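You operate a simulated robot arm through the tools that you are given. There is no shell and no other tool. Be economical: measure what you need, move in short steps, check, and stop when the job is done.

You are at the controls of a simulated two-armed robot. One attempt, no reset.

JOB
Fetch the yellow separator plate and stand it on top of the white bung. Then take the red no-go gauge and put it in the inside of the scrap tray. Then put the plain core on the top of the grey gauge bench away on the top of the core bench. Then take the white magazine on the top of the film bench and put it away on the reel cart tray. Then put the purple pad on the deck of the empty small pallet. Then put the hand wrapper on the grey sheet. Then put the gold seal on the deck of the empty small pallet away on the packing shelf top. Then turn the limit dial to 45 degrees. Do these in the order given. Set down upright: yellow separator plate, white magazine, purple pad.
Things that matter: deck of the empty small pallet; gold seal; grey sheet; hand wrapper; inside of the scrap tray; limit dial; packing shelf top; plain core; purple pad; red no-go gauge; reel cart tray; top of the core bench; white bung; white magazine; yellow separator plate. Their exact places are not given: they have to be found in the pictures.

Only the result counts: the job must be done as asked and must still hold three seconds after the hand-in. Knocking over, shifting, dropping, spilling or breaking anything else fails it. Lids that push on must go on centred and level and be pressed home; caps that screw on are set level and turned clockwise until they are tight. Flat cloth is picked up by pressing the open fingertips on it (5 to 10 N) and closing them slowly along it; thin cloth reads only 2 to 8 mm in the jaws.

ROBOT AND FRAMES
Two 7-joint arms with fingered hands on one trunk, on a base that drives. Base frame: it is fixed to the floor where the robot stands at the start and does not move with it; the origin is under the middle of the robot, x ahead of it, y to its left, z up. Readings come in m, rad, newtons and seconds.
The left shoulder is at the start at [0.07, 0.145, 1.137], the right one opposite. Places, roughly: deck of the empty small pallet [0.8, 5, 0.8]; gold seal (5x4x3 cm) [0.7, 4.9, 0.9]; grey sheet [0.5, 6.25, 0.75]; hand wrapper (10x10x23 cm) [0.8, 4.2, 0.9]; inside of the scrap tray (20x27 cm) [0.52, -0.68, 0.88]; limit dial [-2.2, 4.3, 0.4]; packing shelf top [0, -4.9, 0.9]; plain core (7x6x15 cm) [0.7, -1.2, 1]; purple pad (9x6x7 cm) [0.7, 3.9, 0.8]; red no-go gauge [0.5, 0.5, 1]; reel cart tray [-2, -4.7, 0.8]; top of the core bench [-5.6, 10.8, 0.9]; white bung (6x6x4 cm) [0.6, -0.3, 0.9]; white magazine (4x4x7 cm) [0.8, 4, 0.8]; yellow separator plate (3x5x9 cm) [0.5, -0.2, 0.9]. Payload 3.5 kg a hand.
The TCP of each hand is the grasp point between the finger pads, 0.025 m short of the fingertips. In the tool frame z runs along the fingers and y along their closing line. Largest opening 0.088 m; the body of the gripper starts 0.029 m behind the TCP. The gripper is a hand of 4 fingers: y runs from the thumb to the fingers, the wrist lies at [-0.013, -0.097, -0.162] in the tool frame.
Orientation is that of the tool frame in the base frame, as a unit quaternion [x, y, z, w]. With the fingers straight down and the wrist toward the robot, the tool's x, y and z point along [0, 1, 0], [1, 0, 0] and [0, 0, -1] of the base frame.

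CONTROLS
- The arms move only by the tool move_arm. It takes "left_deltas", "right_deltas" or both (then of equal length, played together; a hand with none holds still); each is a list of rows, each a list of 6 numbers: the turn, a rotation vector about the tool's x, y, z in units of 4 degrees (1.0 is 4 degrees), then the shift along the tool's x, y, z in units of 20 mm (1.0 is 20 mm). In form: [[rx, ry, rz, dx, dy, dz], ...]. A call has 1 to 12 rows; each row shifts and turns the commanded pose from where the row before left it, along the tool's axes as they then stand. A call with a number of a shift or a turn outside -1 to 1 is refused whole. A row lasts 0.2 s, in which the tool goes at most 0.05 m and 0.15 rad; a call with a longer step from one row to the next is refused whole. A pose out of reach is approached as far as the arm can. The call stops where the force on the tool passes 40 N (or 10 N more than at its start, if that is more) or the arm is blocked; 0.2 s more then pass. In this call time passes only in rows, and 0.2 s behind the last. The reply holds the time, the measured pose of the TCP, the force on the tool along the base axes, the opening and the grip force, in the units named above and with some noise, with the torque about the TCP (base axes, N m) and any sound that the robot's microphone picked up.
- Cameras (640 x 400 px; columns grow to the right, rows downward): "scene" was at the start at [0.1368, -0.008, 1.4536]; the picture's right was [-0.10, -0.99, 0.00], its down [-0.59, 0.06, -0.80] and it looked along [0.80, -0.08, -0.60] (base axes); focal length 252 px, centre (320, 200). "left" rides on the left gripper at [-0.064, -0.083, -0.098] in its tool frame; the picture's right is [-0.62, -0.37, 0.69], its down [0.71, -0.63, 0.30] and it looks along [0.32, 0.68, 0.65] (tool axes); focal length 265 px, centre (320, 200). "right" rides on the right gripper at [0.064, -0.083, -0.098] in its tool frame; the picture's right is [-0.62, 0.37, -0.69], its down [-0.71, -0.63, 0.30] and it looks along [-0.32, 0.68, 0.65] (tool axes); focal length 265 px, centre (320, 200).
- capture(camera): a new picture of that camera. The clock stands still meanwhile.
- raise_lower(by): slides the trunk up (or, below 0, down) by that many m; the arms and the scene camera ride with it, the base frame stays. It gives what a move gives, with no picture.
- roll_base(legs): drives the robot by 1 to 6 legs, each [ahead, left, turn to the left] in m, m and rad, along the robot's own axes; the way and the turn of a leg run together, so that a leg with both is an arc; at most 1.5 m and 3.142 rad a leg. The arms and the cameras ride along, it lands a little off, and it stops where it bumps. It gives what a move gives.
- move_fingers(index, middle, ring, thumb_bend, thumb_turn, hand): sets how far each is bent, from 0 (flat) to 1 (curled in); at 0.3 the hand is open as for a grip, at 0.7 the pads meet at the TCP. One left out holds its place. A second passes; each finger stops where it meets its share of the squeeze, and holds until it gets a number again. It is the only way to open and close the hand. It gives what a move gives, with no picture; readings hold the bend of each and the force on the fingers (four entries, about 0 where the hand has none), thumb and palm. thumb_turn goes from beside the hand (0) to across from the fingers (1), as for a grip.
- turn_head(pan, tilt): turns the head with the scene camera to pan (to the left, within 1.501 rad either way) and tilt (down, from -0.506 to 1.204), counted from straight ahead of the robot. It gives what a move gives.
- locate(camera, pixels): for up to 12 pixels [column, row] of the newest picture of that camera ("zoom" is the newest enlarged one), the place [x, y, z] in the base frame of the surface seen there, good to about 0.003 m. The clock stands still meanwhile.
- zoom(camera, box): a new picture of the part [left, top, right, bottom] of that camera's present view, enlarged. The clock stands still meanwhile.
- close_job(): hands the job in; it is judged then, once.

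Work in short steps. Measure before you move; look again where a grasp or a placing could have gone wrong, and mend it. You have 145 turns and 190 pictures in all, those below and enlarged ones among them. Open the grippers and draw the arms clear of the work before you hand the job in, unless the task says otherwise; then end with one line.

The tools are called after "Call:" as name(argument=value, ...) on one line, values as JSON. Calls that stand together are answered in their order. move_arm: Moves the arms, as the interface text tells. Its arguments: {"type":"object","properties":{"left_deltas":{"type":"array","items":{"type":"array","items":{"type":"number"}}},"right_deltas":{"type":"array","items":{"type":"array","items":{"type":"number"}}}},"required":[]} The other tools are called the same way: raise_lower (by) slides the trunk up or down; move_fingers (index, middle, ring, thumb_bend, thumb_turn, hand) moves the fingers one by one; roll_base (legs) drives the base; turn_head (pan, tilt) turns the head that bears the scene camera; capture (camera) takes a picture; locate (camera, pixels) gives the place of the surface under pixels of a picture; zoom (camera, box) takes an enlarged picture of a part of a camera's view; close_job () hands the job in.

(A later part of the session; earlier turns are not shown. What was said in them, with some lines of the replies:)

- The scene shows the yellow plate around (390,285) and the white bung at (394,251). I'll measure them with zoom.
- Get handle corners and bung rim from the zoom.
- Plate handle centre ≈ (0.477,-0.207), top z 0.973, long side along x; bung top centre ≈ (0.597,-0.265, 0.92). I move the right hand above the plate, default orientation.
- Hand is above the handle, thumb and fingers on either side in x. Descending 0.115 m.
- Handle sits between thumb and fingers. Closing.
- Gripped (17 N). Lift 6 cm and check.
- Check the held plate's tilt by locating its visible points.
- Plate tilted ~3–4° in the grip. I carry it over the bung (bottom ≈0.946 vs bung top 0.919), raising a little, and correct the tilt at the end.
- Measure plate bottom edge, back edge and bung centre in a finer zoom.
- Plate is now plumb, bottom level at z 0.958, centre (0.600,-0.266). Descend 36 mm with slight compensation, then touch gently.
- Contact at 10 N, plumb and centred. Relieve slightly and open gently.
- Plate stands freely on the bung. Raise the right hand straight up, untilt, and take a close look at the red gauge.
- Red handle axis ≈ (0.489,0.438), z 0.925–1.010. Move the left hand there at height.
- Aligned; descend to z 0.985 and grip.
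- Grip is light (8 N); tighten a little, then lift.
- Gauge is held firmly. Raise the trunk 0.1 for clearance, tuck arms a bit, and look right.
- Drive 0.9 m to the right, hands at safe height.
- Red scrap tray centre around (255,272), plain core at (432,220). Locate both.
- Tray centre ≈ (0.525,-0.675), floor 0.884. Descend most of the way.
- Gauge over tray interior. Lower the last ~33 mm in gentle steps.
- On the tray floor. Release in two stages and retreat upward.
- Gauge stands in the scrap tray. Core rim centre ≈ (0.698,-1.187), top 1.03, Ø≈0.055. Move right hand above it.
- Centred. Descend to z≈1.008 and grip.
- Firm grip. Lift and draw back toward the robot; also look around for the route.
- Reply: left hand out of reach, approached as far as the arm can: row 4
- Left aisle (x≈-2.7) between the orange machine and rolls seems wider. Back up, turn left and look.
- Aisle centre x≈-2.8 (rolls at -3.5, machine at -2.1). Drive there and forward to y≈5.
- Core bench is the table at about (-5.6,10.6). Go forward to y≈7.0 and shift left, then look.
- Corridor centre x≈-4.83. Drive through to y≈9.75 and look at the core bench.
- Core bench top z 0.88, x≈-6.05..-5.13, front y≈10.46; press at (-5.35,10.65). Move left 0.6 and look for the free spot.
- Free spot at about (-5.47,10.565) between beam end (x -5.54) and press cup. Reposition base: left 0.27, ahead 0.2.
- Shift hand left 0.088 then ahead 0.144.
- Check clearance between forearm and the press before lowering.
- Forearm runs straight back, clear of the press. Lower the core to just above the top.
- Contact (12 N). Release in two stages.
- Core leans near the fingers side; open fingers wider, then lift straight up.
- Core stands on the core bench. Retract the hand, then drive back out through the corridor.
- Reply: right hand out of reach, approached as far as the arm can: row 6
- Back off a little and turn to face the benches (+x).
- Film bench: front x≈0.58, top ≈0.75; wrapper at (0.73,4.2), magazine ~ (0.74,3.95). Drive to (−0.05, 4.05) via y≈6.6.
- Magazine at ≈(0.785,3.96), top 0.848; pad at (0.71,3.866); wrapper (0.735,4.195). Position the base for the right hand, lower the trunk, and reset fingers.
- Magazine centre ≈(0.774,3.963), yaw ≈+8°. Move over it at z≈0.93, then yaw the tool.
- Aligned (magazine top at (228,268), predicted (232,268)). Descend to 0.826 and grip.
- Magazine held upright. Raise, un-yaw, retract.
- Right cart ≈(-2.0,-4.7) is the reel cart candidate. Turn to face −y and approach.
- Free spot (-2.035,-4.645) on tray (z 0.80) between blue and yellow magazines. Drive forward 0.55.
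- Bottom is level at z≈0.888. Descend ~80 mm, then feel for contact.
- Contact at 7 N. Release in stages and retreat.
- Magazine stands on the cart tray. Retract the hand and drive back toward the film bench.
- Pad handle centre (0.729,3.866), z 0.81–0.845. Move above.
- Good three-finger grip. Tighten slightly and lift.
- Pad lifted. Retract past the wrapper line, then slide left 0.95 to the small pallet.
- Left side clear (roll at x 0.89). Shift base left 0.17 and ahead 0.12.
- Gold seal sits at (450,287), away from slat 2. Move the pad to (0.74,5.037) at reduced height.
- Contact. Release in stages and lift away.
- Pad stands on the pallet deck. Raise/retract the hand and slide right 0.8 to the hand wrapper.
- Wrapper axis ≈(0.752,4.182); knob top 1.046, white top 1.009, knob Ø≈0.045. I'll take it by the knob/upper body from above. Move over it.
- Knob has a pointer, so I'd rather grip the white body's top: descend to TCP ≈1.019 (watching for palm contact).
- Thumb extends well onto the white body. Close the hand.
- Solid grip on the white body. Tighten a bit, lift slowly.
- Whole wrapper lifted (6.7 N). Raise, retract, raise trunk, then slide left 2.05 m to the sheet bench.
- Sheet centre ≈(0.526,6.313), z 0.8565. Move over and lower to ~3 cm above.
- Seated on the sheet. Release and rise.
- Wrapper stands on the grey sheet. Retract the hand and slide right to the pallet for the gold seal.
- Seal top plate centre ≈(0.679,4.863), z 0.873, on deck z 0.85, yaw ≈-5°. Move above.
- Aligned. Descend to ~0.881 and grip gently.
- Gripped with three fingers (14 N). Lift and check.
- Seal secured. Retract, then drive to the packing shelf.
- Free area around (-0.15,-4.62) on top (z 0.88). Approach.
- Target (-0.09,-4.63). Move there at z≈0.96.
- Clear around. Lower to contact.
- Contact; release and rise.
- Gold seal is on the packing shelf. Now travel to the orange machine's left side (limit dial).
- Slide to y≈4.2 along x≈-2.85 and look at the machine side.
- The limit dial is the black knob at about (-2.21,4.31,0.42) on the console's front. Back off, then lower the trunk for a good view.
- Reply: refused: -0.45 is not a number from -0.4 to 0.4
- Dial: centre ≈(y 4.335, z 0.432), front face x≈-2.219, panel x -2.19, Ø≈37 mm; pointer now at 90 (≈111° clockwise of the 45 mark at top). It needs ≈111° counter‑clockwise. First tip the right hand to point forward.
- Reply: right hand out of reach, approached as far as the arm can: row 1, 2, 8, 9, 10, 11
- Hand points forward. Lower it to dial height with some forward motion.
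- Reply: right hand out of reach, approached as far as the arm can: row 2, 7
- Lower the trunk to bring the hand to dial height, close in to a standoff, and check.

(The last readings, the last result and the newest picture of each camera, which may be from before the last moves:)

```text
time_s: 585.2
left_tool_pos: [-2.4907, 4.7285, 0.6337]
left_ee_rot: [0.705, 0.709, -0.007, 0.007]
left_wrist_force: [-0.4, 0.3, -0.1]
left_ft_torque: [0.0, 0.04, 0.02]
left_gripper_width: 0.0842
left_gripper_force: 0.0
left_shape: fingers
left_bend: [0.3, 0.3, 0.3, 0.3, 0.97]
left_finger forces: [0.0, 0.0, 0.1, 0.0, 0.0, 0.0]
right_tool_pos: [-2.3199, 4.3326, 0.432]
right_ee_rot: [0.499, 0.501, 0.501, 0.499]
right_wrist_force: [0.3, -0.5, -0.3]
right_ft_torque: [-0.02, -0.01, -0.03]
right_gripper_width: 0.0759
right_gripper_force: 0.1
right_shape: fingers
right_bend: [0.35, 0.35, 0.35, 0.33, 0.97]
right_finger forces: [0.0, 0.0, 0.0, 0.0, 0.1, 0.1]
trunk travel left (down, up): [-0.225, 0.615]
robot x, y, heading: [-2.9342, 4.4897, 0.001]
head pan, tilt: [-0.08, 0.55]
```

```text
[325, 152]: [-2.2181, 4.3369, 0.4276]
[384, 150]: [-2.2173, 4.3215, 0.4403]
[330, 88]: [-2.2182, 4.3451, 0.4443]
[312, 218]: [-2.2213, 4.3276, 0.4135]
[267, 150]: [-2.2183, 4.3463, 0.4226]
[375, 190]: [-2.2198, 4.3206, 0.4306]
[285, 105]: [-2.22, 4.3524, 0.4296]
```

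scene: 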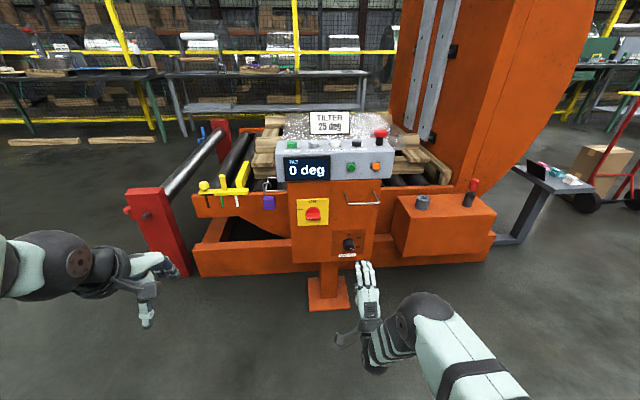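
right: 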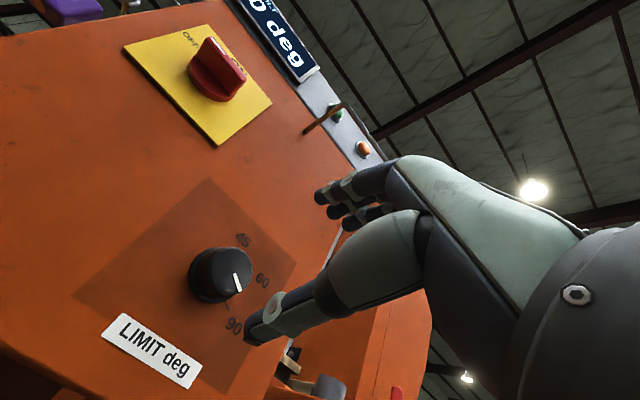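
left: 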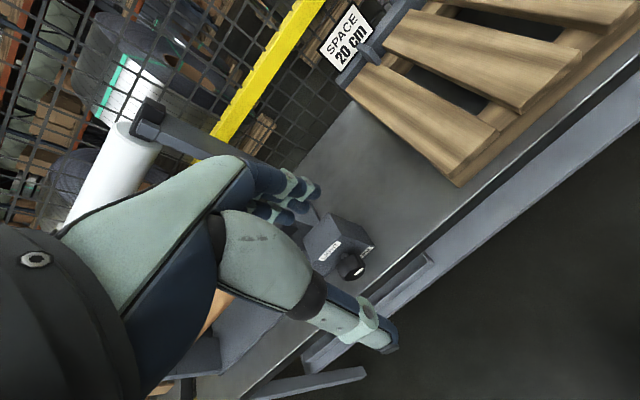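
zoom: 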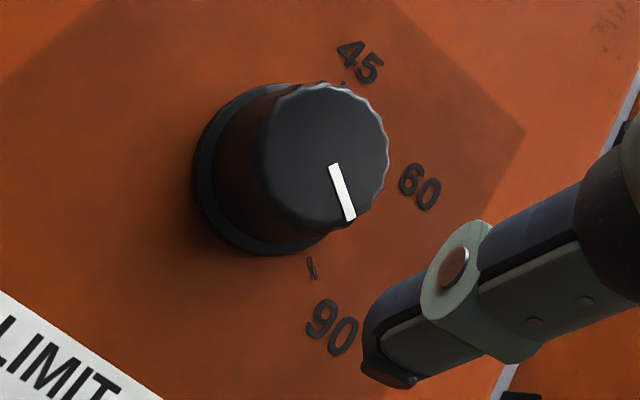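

Knob face centre ≈(4.3365, 0.429). Advance to TCP x≈-2.224.

Call:
move_arm(right_deltas=[[0, 0, 0, 0.1, -0.08, 0.8], [0, 0, 0, 0.1, -0.08, 0.8], [0, 0, 0, 0, 0, 0.8], [0, 0, 0, 0, 0, 0.8], [0, 0, 0, 0, 0, 0.8], [0, 0, 0, 0, 0, 0.6], [0, 0, 0, 0, 0, 0]])

Call:
capture(camera="right")

Call:
zoom(camera="scene", box=[300, 210, 440, 310])

```text
time_s: 586.8
left_tool_pos: [-2.4907, 4.7277, 0.6341]
left_ee_rot: [0.705, 0.71, -0.007, 0.007]
left_wrist_force: [0.8, 0.1, -0.7]
left_ft_torque: [-0.02, 0.01, -0.01]
left_gripper_width: 0.0845
left_gripper_force: 0.0
left_shape: fingers
left_bend: [0.3, 0.3, 0.3, 0.3, 0.97]
left_finger forces: [0.0, 0.1, 0.1, 0.0, 0.0, 0.0]
right_tool_pos: [-2.2284, 4.3389, 0.4277]
right_ee_rot: [0.499, 0.501, 0.501, 0.499]
right_wrist_force: [0.1, 0.2, -0.2]
right_ft_torque: [0.02, 0.02, 0.02]
right_gripper_width: 0.0761
right_gripper_force: 0.1
right_shape: fingers
right_bend: [0.35, 0.35, 0.35, 0.33, 0.97]
right_finger forces: [0.0, 0.0, 0.0, 0.0, 0.0, 0.1]
trunk travel left (down, up): [-0.225, 0.615]
robot x, y, heading: [-2.9349, 4.4851, -0.002]
head pan, tilt: [-0.08, 0.55]
```

```text
47 pictures are left
```

right: 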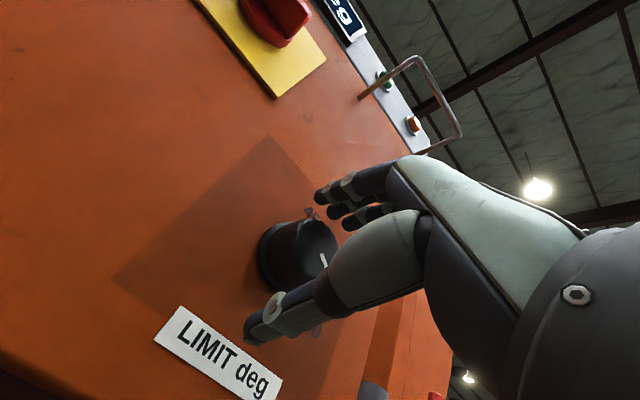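

```text
4.00 times, centred on (370, 260) of scene
```

zoom: 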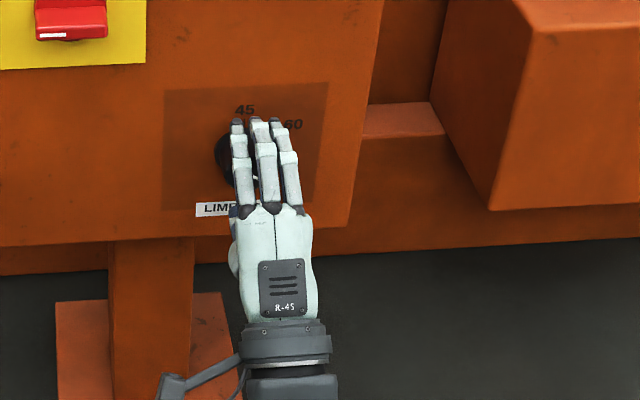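

Fingers above, thumb below the knob. Close and check.

Call:
move_fingers(hand="right", index=0.7, middle=0.7, ring=0.7, thumb_bend=0.7)

Call:
capture(camera="right")

```text
time_s: 587.8
left_tool_pos: [-2.4917, 4.7281, 0.6347]
left_ee_rot: [0.704, 0.71, -0.008, 0.007]
left_wrist_force: [-0.3, -0.1, -0.5]
left_ft_torque: [0.0, 0.01, 0.01]
left_gripper_width: 0.0843
left_gripper_force: 0.0
left_shape: fingers
left_bend: [0.3, 0.3, 0.3, 0.3, 0.97]
left_finger forces: [0.0, 0.1, 0.1, 0.0, 0.1, 0.1]
right_tool_pos: [-2.229, 4.3376, 0.4299]
right_ee_rot: [0.498, 0.5, 0.502, 0.501]
right_wrist_force: [3.6, -1.3, 14.1]
right_ft_torque: [-0.14, -0.32, -0.01]
right_gripper_width: 0.0256
right_gripper_force: 14.0
right_shape: fingers
right_bend: [0.58, 0.59, 0.65, 0.59, 0.97]
right_finger forces: [7.7, 9.9, 3.5, 0.0, 7.3, 0.1]
trunk travel left (down, up): [-0.225, 0.615]
robot x, y, heading: [-2.9327, 4.4894, 0.0]
head pan, tilt: [-0.08, 0.55]
```

```text
45 pictures are left
```

right: 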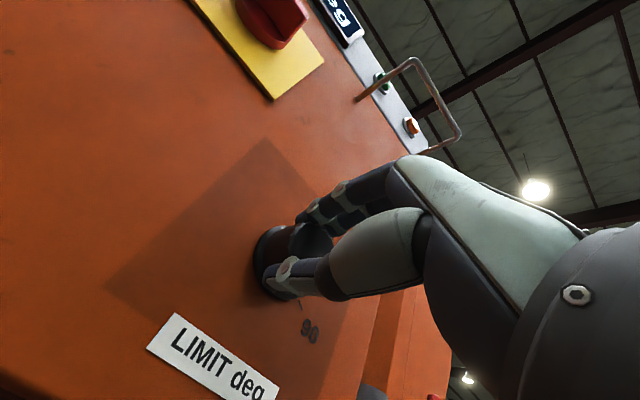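

Gripped. Centre slightly (tool up 2 mm) and turn counter‑clockwise 44°.

Call:
move_arm(right_deltas=[[0, 0, 0, 0, 0.1, 0], [0, 0, -1, 0, 0, 0], [0, 0, -1, 0, 0, 0], [0, 0, -1, 0, 0, 0], [0, 0, -1, 0, 0, 0], [0, 0, -1, 0, 0, 0], [0, 0, -1, 0, 0, 0], [0, 0, -1, 0, 0, 0], [0, 0, -1, 0, 0, 0], [0, 0, -1, 0, 0, 0], [0, 0, -1, 0, 0, 0], [0, 0, -1, 0, 0, 0]])

Call:
capture(camera="right")

Call:
zoom(camera="scene", box=[300, 210, 440, 310])

```text
time_s: 590.4
left_tool_pos: [-2.491, 4.7272, 0.6339]
left_ee_rot: [0.705, 0.709, -0.007, 0.008]
left_wrist_force: [0.4, 0.0, -0.3]
left_ft_torque: [0.02, 0.01, 0.0]
left_gripper_width: 0.0846
left_gripper_force: 0.1
left_shape: fingers
left_bend: [0.3, 0.3, 0.3, 0.3, 0.97]
left_finger forces: [0.1, 0.0, 0.0, 0.0, 0.0, 0.0]
right_tool_pos: [-2.2292, 4.3374, 0.4294]
right_ee_rot: [0.274, 0.652, 0.277, 0.65]
right_wrist_force: [0.6, 3.7, 2.9]
right_ft_torque: [0.0, -0.03, 0.02]
right_gripper_width: 0.0254
right_gripper_force: 11.8
right_shape: fingers
right_bend: [0.59, 0.61, 0.68, 0.59, 0.95]
right_finger forces: [5.9, 7.2, 1.2, 0.1, 10.6, 0.1]
trunk travel left (down, up): [-0.225, 0.615]
robot x, y, heading: [-2.9324, 4.4855, -0.001]
head pan, tilt: [-0.08, 0.55]
```

```text
44 pictures are left
```

right: 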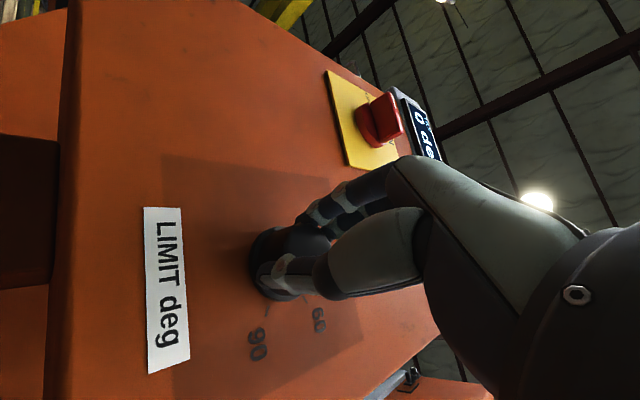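

```text
4.00 times, centred on (370, 260) of scene
```

zoom: 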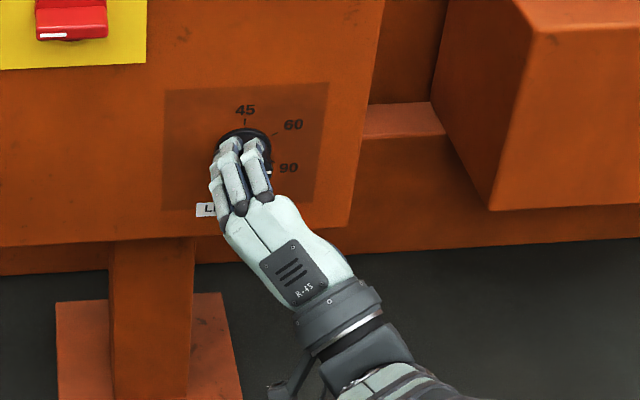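

Turning smoothly. Continue another 48°.

Call:
move_arm(right_deltas=[[0, 0, -1, 0, 0, 0], [0, 0, -1, 0, 0, 0], [0, 0, -1, 0, 0, 0], [0, 0, -1, 0, 0, 0], [0, 0, -1, 0, 0, 0], [0, 0, -1, 0, 0, 0], [0, 0, -1, 0, 0, 0], [0, 0, -1, 0, 0, 0], [0, 0, -1, 0, 0, 0], [0, 0, -1, 0, 0, 0], [0, 0, -1, 0, 0, 0], [0, 0, -1, 0, 0, 0]])

Call:
zoom(camera="right", box=[180, 160, 400, 360])

Call:
zoom(camera="scene", box=[320, 220, 400, 280])

```text
time_s: 593.0
left_tool_pos: [-2.4906, 4.7286, 0.6337]
left_ee_rot: [0.704, 0.71, -0.008, 0.007]
left_wrist_force: [0.1, -0.7, 0.6]
left_ft_torque: [0.0, -0.03, 0.01]
left_gripper_width: 0.0842
left_gripper_force: 0.0
left_shape: fingers
left_bend: [0.3, 0.3, 0.3, 0.3, 0.97]
left_finger forces: [0.1, 0.0, 0.1, 0.0, 0.1, 0.0]
right_tool_pos: [-2.2274, 4.3366, 0.4291]
right_ee_rot: [-0.014, 0.708, -0.012, 0.706]
right_wrist_force: [-4.4, 4.6, -6.0]
right_ft_torque: [0.03, 0.15, 0.08]
right_gripper_width: 0.0254
right_gripper_force: 12.0
right_shape: fingers
right_bend: [0.59, 0.62, 0.7, 0.59, 0.93]
right_finger forces: [7.3, 6.7, 0.1, 0.0, 11.2, 0.1]
trunk travel left (down, up): [-0.225, 0.615]
robot x, y, heading: [-2.9322, 4.4837, 0.002]
head pan, tilt: [-0.08, 0.55]
```

```text
2.00 times, centred on (290, 260) of right
```

zoom: 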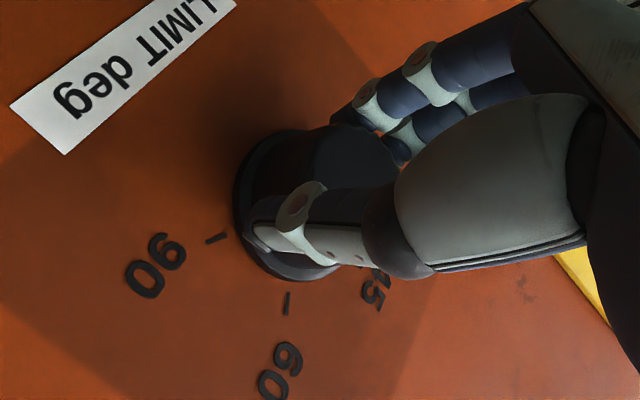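

```text
6.67 times, centred on (360, 250) of scene
```

zoom: 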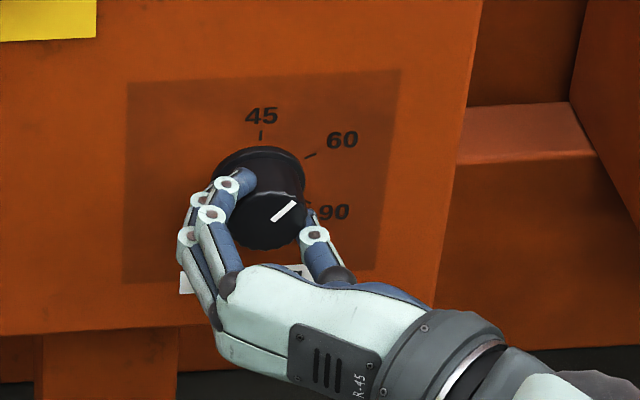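

Pointer now ≈51° from the top (60ish), some slip. Tighten the grip and keep turning.

Call:
move_fingers(hand="right", index=0.85, middle=0.85, ring=0.7, thumb_bend=0.85)

Call:
move_arm(right_deltas=[[0, 0, -1, 0, 0, 0], [0, 0, -1, 0, 0, 0], [0, 0, -1, 0, 0, 0], [0, 0, -1, 0, 0, 0], [0, 0, -1, 0, 0, 0], [0, 0, -1, 0, 0, 0], [0, 0, -1, 0, 0, 0]])

Call:
zoom(camera="scene", box=[320, 220, 400, 280])

```text
time_s: 594.0
left_tool_pos: [-2.4901, 4.7268, 0.6335]
left_ee_rot: [0.705, 0.71, -0.007, 0.008]
left_wrist_force: [0.3, -0.4, 1.1]
left_ft_torque: [0.03, 0.0, -0.01]
left_gripper_width: 0.0846
left_gripper_force: 0.1
left_shape: fingers
left_bend: [0.3, 0.3, 0.3, 0.3, 0.97]
left_finger forces: [0.0, 0.0, 0.1, 0.1, 0.0, 0.0]
right_tool_pos: [-2.2277, 4.3362, 0.4309]
right_ee_rot: [-0.014, 0.707, -0.012, 0.707]
right_wrist_force: [4.0, -4.1, -0.4]
right_ft_torque: [-0.04, -0.05, -0.02]
right_gripper_width: 0.0239
right_gripper_force: 21.7
right_shape: fingers
right_bend: [0.57, 0.61, 0.7, 0.63, 0.91]
right_finger forces: [8.8, 11.4, 0.1, 0.1, 23.4, 0.1]
trunk travel left (down, up): [-0.225, 0.615]
robot x, y, heading: [-2.933, 4.4849, 0.005]
head pan, tilt: [-0.08, 0.55]
```

```text
time_s: 595.6
left_tool_pos: [-2.4905, 4.729, 0.6344]
left_ee_rot: [0.704, 0.71, -0.008, 0.007]
left_wrist_force: [0.4, -0.6, -0.4]
left_ft_torque: [0.0, 0.0, 0.03]
left_gripper_width: 0.0841
left_gripper_force: 0.1
left_shape: fingers
left_bend: [0.3, 0.3, 0.3, 0.3, 0.97]
left_finger forces: [0.1, 0.1, 0.0, 0.1, 0.0, 0.0]
right_tool_pos: [-2.2276, 4.3367, 0.4289]
right_ee_rot: [-0.185, 0.683, -0.182, 0.683]
right_wrist_force: [7.0, -6.6, 0.1]
right_ft_torque: [0.03, -0.03, -0.02]
right_gripper_width: 0.0239
right_gripper_force: 20.7
right_shape: fingers
right_bend: [0.58, 0.62, 0.7, 0.63, 0.9]
right_finger forces: [8.6, 9.9, 0.1, 0.0, 23.8, 0.0]
trunk travel left (down, up): [-0.225, 0.615]
robot x, y, heading: [-2.9324, 4.484, 0.004]
head pan, tilt: [-0.08, 0.55]
```

```text
6.67 times, centred on (360, 250) of scene
```

zoom: 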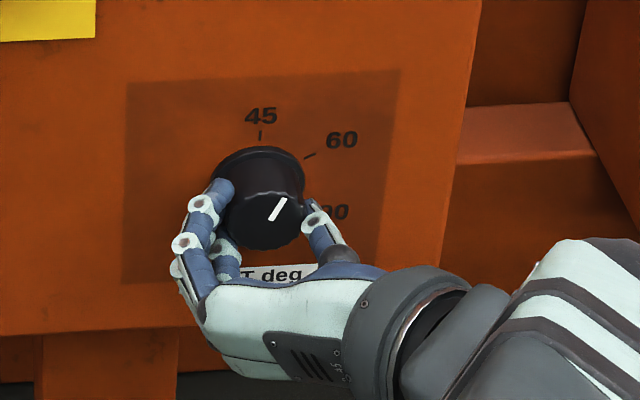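

Pointer ≈35° from top; continue turning.

Call:
move_arm(right_deltas=[[0, 0, -1, 0, 0, 0], [0, 0, -1, 0, 0, 0], [0, 0, -1, 0, 0, 0], [0, 0, -1, 0, 0, 0], [0, 0, -1, 0, 0, 0], [0, 0, -1, 0, 0, 0], [0, 0, -1, 0, 0, 0], [0, 0, -1, 0, 0, 0]])

Call:
zoom(camera="scene", box=[320, 220, 400, 280])

```text
time_s: 597.4
left_tool_pos: [-2.4898, 4.7276, 0.6337]
left_ee_rot: [0.705, 0.709, -0.008, 0.007]
left_wrist_force: [0.5, 0.2, -0.4]
left_ft_torque: [0.02, -0.01, -0.01]
left_gripper_width: 0.0843
left_gripper_force: 0.1
left_shape: fingers
left_bend: [0.3, 0.3, 0.3, 0.3, 0.97]
left_finger forces: [0.0, 0.1, 0.0, 0.0, 0.1, 0.0]
right_tool_pos: [-2.2281, 4.3384, 0.4303]
right_ee_rot: [-0.367, 0.605, -0.362, 0.607]
right_wrist_force: [11.4, -3.8, -2.4]
right_ft_torque: [0.16, 0.1, 0.24]
right_gripper_width: 0.0239
right_gripper_force: 24.0
right_shape: fingers
right_bend: [0.56, 0.62, 0.7, 0.65, 0.87]
right_finger forces: [11.4, 11.3, 0.0, 0.1, 24.8, 0.0]
trunk travel left (down, up): [-0.225, 0.615]
robot x, y, heading: [-2.9317, 4.4866, 0.0]
head pan, tilt: [-0.08, 0.55]
```

```text
6.67 times, centred on (360, 250) of scene
```

zoom: 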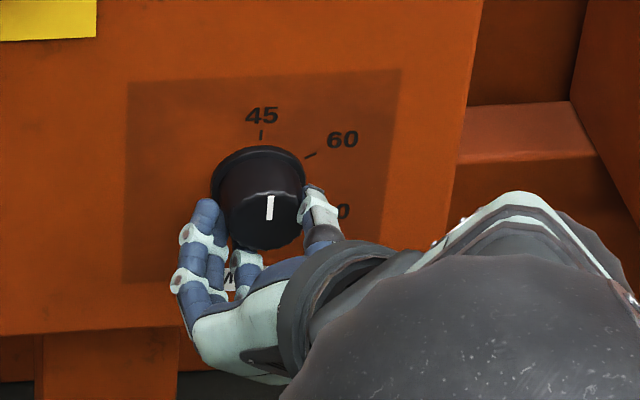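

Pointer is about vertical, at 45. Release carefully and back off to verify.

Call:
move_fingers(hand="right", index=0.4, middle=0.4, ring=0.4, thumb_bend=0.4)

Call:
zoom(camera="scene", box=[330, 225, 378, 261])

```text
time_s: 598.4
left_tool_pos: [-2.4896, 4.7282, 0.6343]
left_ee_rot: [0.705, 0.709, -0.008, 0.007]
left_wrist_force: [-0.2, -0.1, -0.6]
left_ft_torque: [-0.01, 0.0, 0.0]
left_gripper_width: 0.0843
left_gripper_force: 0.0
left_shape: fingers
left_bend: [0.3, 0.3, 0.3, 0.3, 0.97]
left_finger forces: [0.0, 0.0, 0.0, 0.0, 0.0, 0.1]
right_tool_pos: [-2.2291, 4.338, 0.4304]
right_ee_rot: [-0.366, 0.605, -0.363, 0.607]
right_wrist_force: [-0.3, -0.6, -0.8]
right_ft_torque: [0.02, 0.01, 0.01]
right_gripper_width: 0.063
right_gripper_force: 0.0
right_shape: fingers
right_bend: [0.4, 0.4, 0.4, 0.4, 0.97]
right_finger forces: [0.0, 0.0, 0.0, 0.0, 0.0, 0.0]
trunk travel left (down, up): [-0.225, 0.615]
robot x, y, heading: [-2.9326, 4.4869, 0.003]
head pan, tilt: [-0.08, 0.55]
```

```text
11.11 times, centred on (354, 243) of scene
```

zoom: 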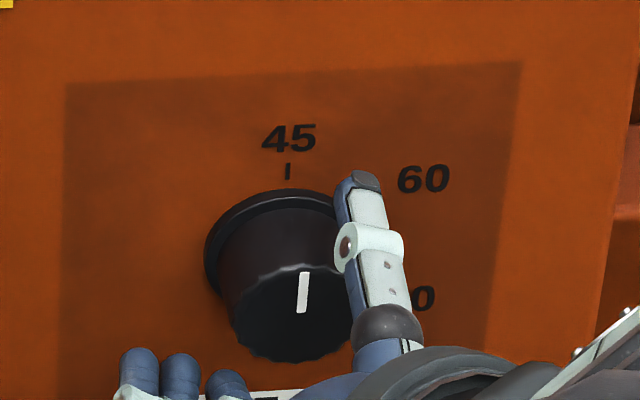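

Call:
locate(camera="zoom", pixels=[[301, 311], [304, 274], [288, 164], [287, 178], [408, 190], [302, 295]])

Call:
move_arm(right_deltas=[[0, 0, 0, 0, 0, -0.8], [0, 0, 0, 0, 0, -1], [0, 0, 0, 0, 0, -1], [0, 0, 0, 0, 0, -1], [0, 0, 0, 0, 0, -1]])

Call:
zoom(camera="scene", box=[330, 225, 378, 261])

Call:
capture(camera="right")

```text
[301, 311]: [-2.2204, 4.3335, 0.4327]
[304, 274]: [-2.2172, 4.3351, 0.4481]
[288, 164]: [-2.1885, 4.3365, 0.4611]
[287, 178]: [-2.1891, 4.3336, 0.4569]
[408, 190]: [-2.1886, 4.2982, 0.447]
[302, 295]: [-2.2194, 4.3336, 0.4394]
```

```text
time_s: 599.6
left_tool_pos: [-2.4916, 4.7275, 0.6341]
left_ee_rot: [0.705, 0.709, -0.007, 0.007]
left_wrist_force: [-0.8, -0.7, 0.6]
left_ft_torque: [0.03, 0.02, 0.01]
left_gripper_width: 0.0844
left_gripper_force: 0.1
left_shape: fingers
left_bend: [0.3, 0.3, 0.3, 0.3, 0.97]
left_finger forces: [0.1, 0.0, 0.0, 0.1, 0.1, 0.0]
right_tool_pos: [-2.324, 4.3374, 0.4293]
right_ee_rot: [-0.366, 0.606, -0.363, 0.606]
right_wrist_force: [-0.3, -0.4, 0.5]
right_ft_torque: [0.0, -0.01, 0.02]
right_gripper_width: 0.063
right_gripper_force: 0.1
right_shape: fingers
right_bend: [0.4, 0.4, 0.4, 0.4, 0.97]
right_finger forces: [0.0, 0.0, 0.1, 0.0, 0.0, 0.0]
trunk travel left (down, up): [-0.225, 0.615]
robot x, y, heading: [-2.9323, 4.4887, 0.003]
head pan, tilt: [-0.08, 0.55]
```

```text
11.11 times, centred on (354, 243) of scene
```

zoom: 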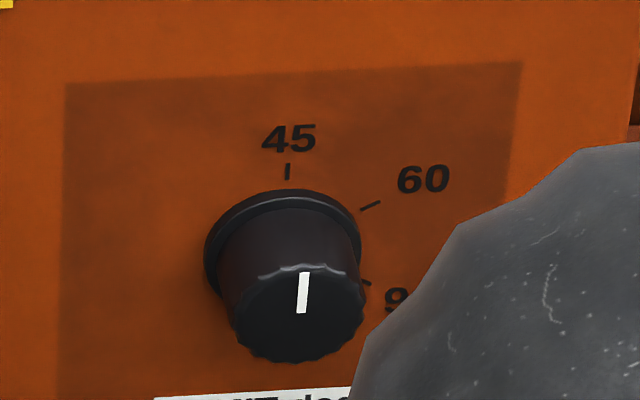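

```text
36 pictures are left
```

right: 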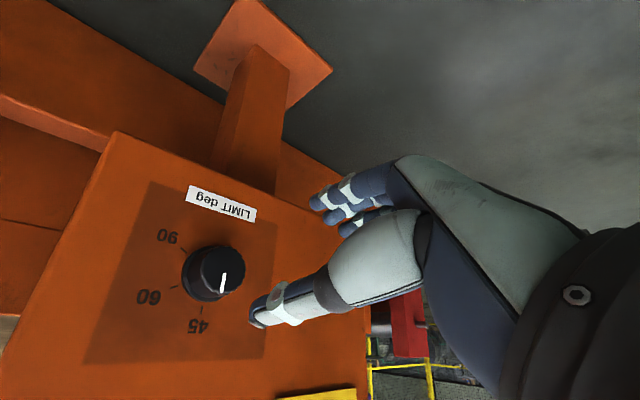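

Call:
zoom(camera="right", box=[120, 180, 270, 350])

```text
2.35 times, centred on (195, 265) of right
```

zoom: 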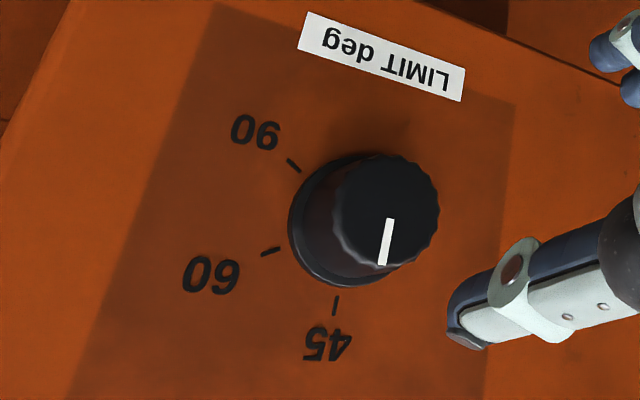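

Pointer is parallel to the 45 tick (11.6° vs 11.9° in picture) — dial at 45. Back away and open the hand.

Call:
roll_base(legs=[[-0.13, 0, 0]])

Call:
move_fingers(hand="right", index=0.3, middle=0.3, ring=0.3, thumb_bend=0.3)

Call:
zoom(camera="scene", box=[300, 200, 420, 280])

```text
time_s: 600.9
left_tool_pos: [-2.6202, 4.729, 0.6337]
left_ee_rot: [0.704, 0.71, -0.008, 0.008]
left_wrist_force: [0.4, -1.3, -0.3]
left_ft_torque: [0.03, 0.03, -0.01]
left_gripper_width: 0.0845
left_gripper_force: 0.1
left_shape: fingers
left_bend: [0.3, 0.3, 0.3, 0.3, 0.97]
left_finger forces: [0.1, 0.1, 0.1, 0.1, 0.0, 0.0]
right_tool_pos: [-2.4518, 4.339, 0.4301]
right_ee_rot: [-0.366, 0.605, -0.363, 0.606]
right_wrist_force: [1.2, 0.1, 0.6]
right_ft_torque: [0.01, 0.01, -0.04]
right_gripper_width: 0.0632
right_gripper_force: 0.1
right_shape: fingers
right_bend: [0.4, 0.4, 0.4, 0.4, 0.97]
right_finger forces: [0.1, 0.1, 0.0, 0.0, 0.0, 0.1]
trunk travel left (down, up): [-0.225, 0.615]
robot x, y, heading: [-3.0598, 4.4859, 0.002]
head pan, tilt: [-0.08, 0.55]
```

```text
time_s: 601.9
left_tool_pos: [-2.62, 4.729, 0.6332]
left_ee_rot: [0.704, 0.71, -0.008, 0.006]
left_wrist_force: [-0.6, -0.3, 0.2]
left_ft_torque: [0.04, 0.0, 0.01]
left_gripper_width: 0.0843
left_gripper_force: 0.1
left_shape: fingers
left_bend: [0.3, 0.3, 0.3, 0.3, 0.97]
left_finger forces: [0.0, 0.1, 0.1, 0.0, 0.0, 0.0]
right_tool_pos: [-2.454, 4.3382, 0.4294]
right_ee_rot: [-0.366, 0.605, -0.362, 0.608]
right_wrist_force: [0.3, -1.0, 0.1]
right_ft_torque: [0.0, 0.02, -0.03]
right_gripper_width: 0.0842
right_gripper_force: 0.1
right_shape: fingers
right_bend: [0.3, 0.3, 0.3, 0.3, 0.97]
right_finger forces: [0.0, 0.0, 0.0, 0.1, 0.0, 0.0]
trunk travel left (down, up): [-0.225, 0.615]
robot x, y, heading: [-3.0621, 4.4849, 0.002]
head pan, tilt: [-0.08, 0.55]
```

```text
5.00 times, centred on (360, 240) of scene
5 turns are left
```

zoom: 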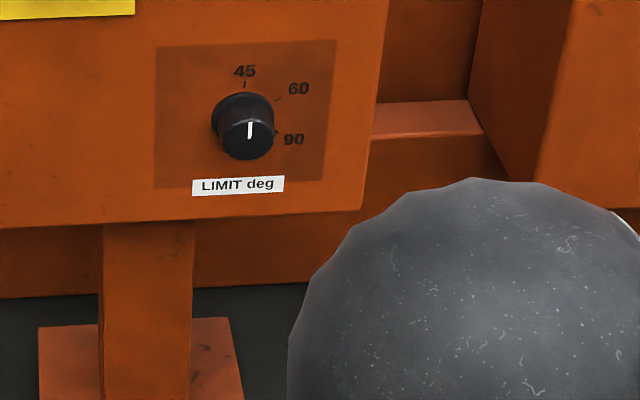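

The dial reads 45, both hands are open and the arms are clear, so I hand in the job.

Call:
close_job()

```text
The job is handed in.
```

All eight steps were done in the order given and the job is handed in. Each placing was checked in the pictures as it was made, and the dial pointer lines up with the 45 mark.
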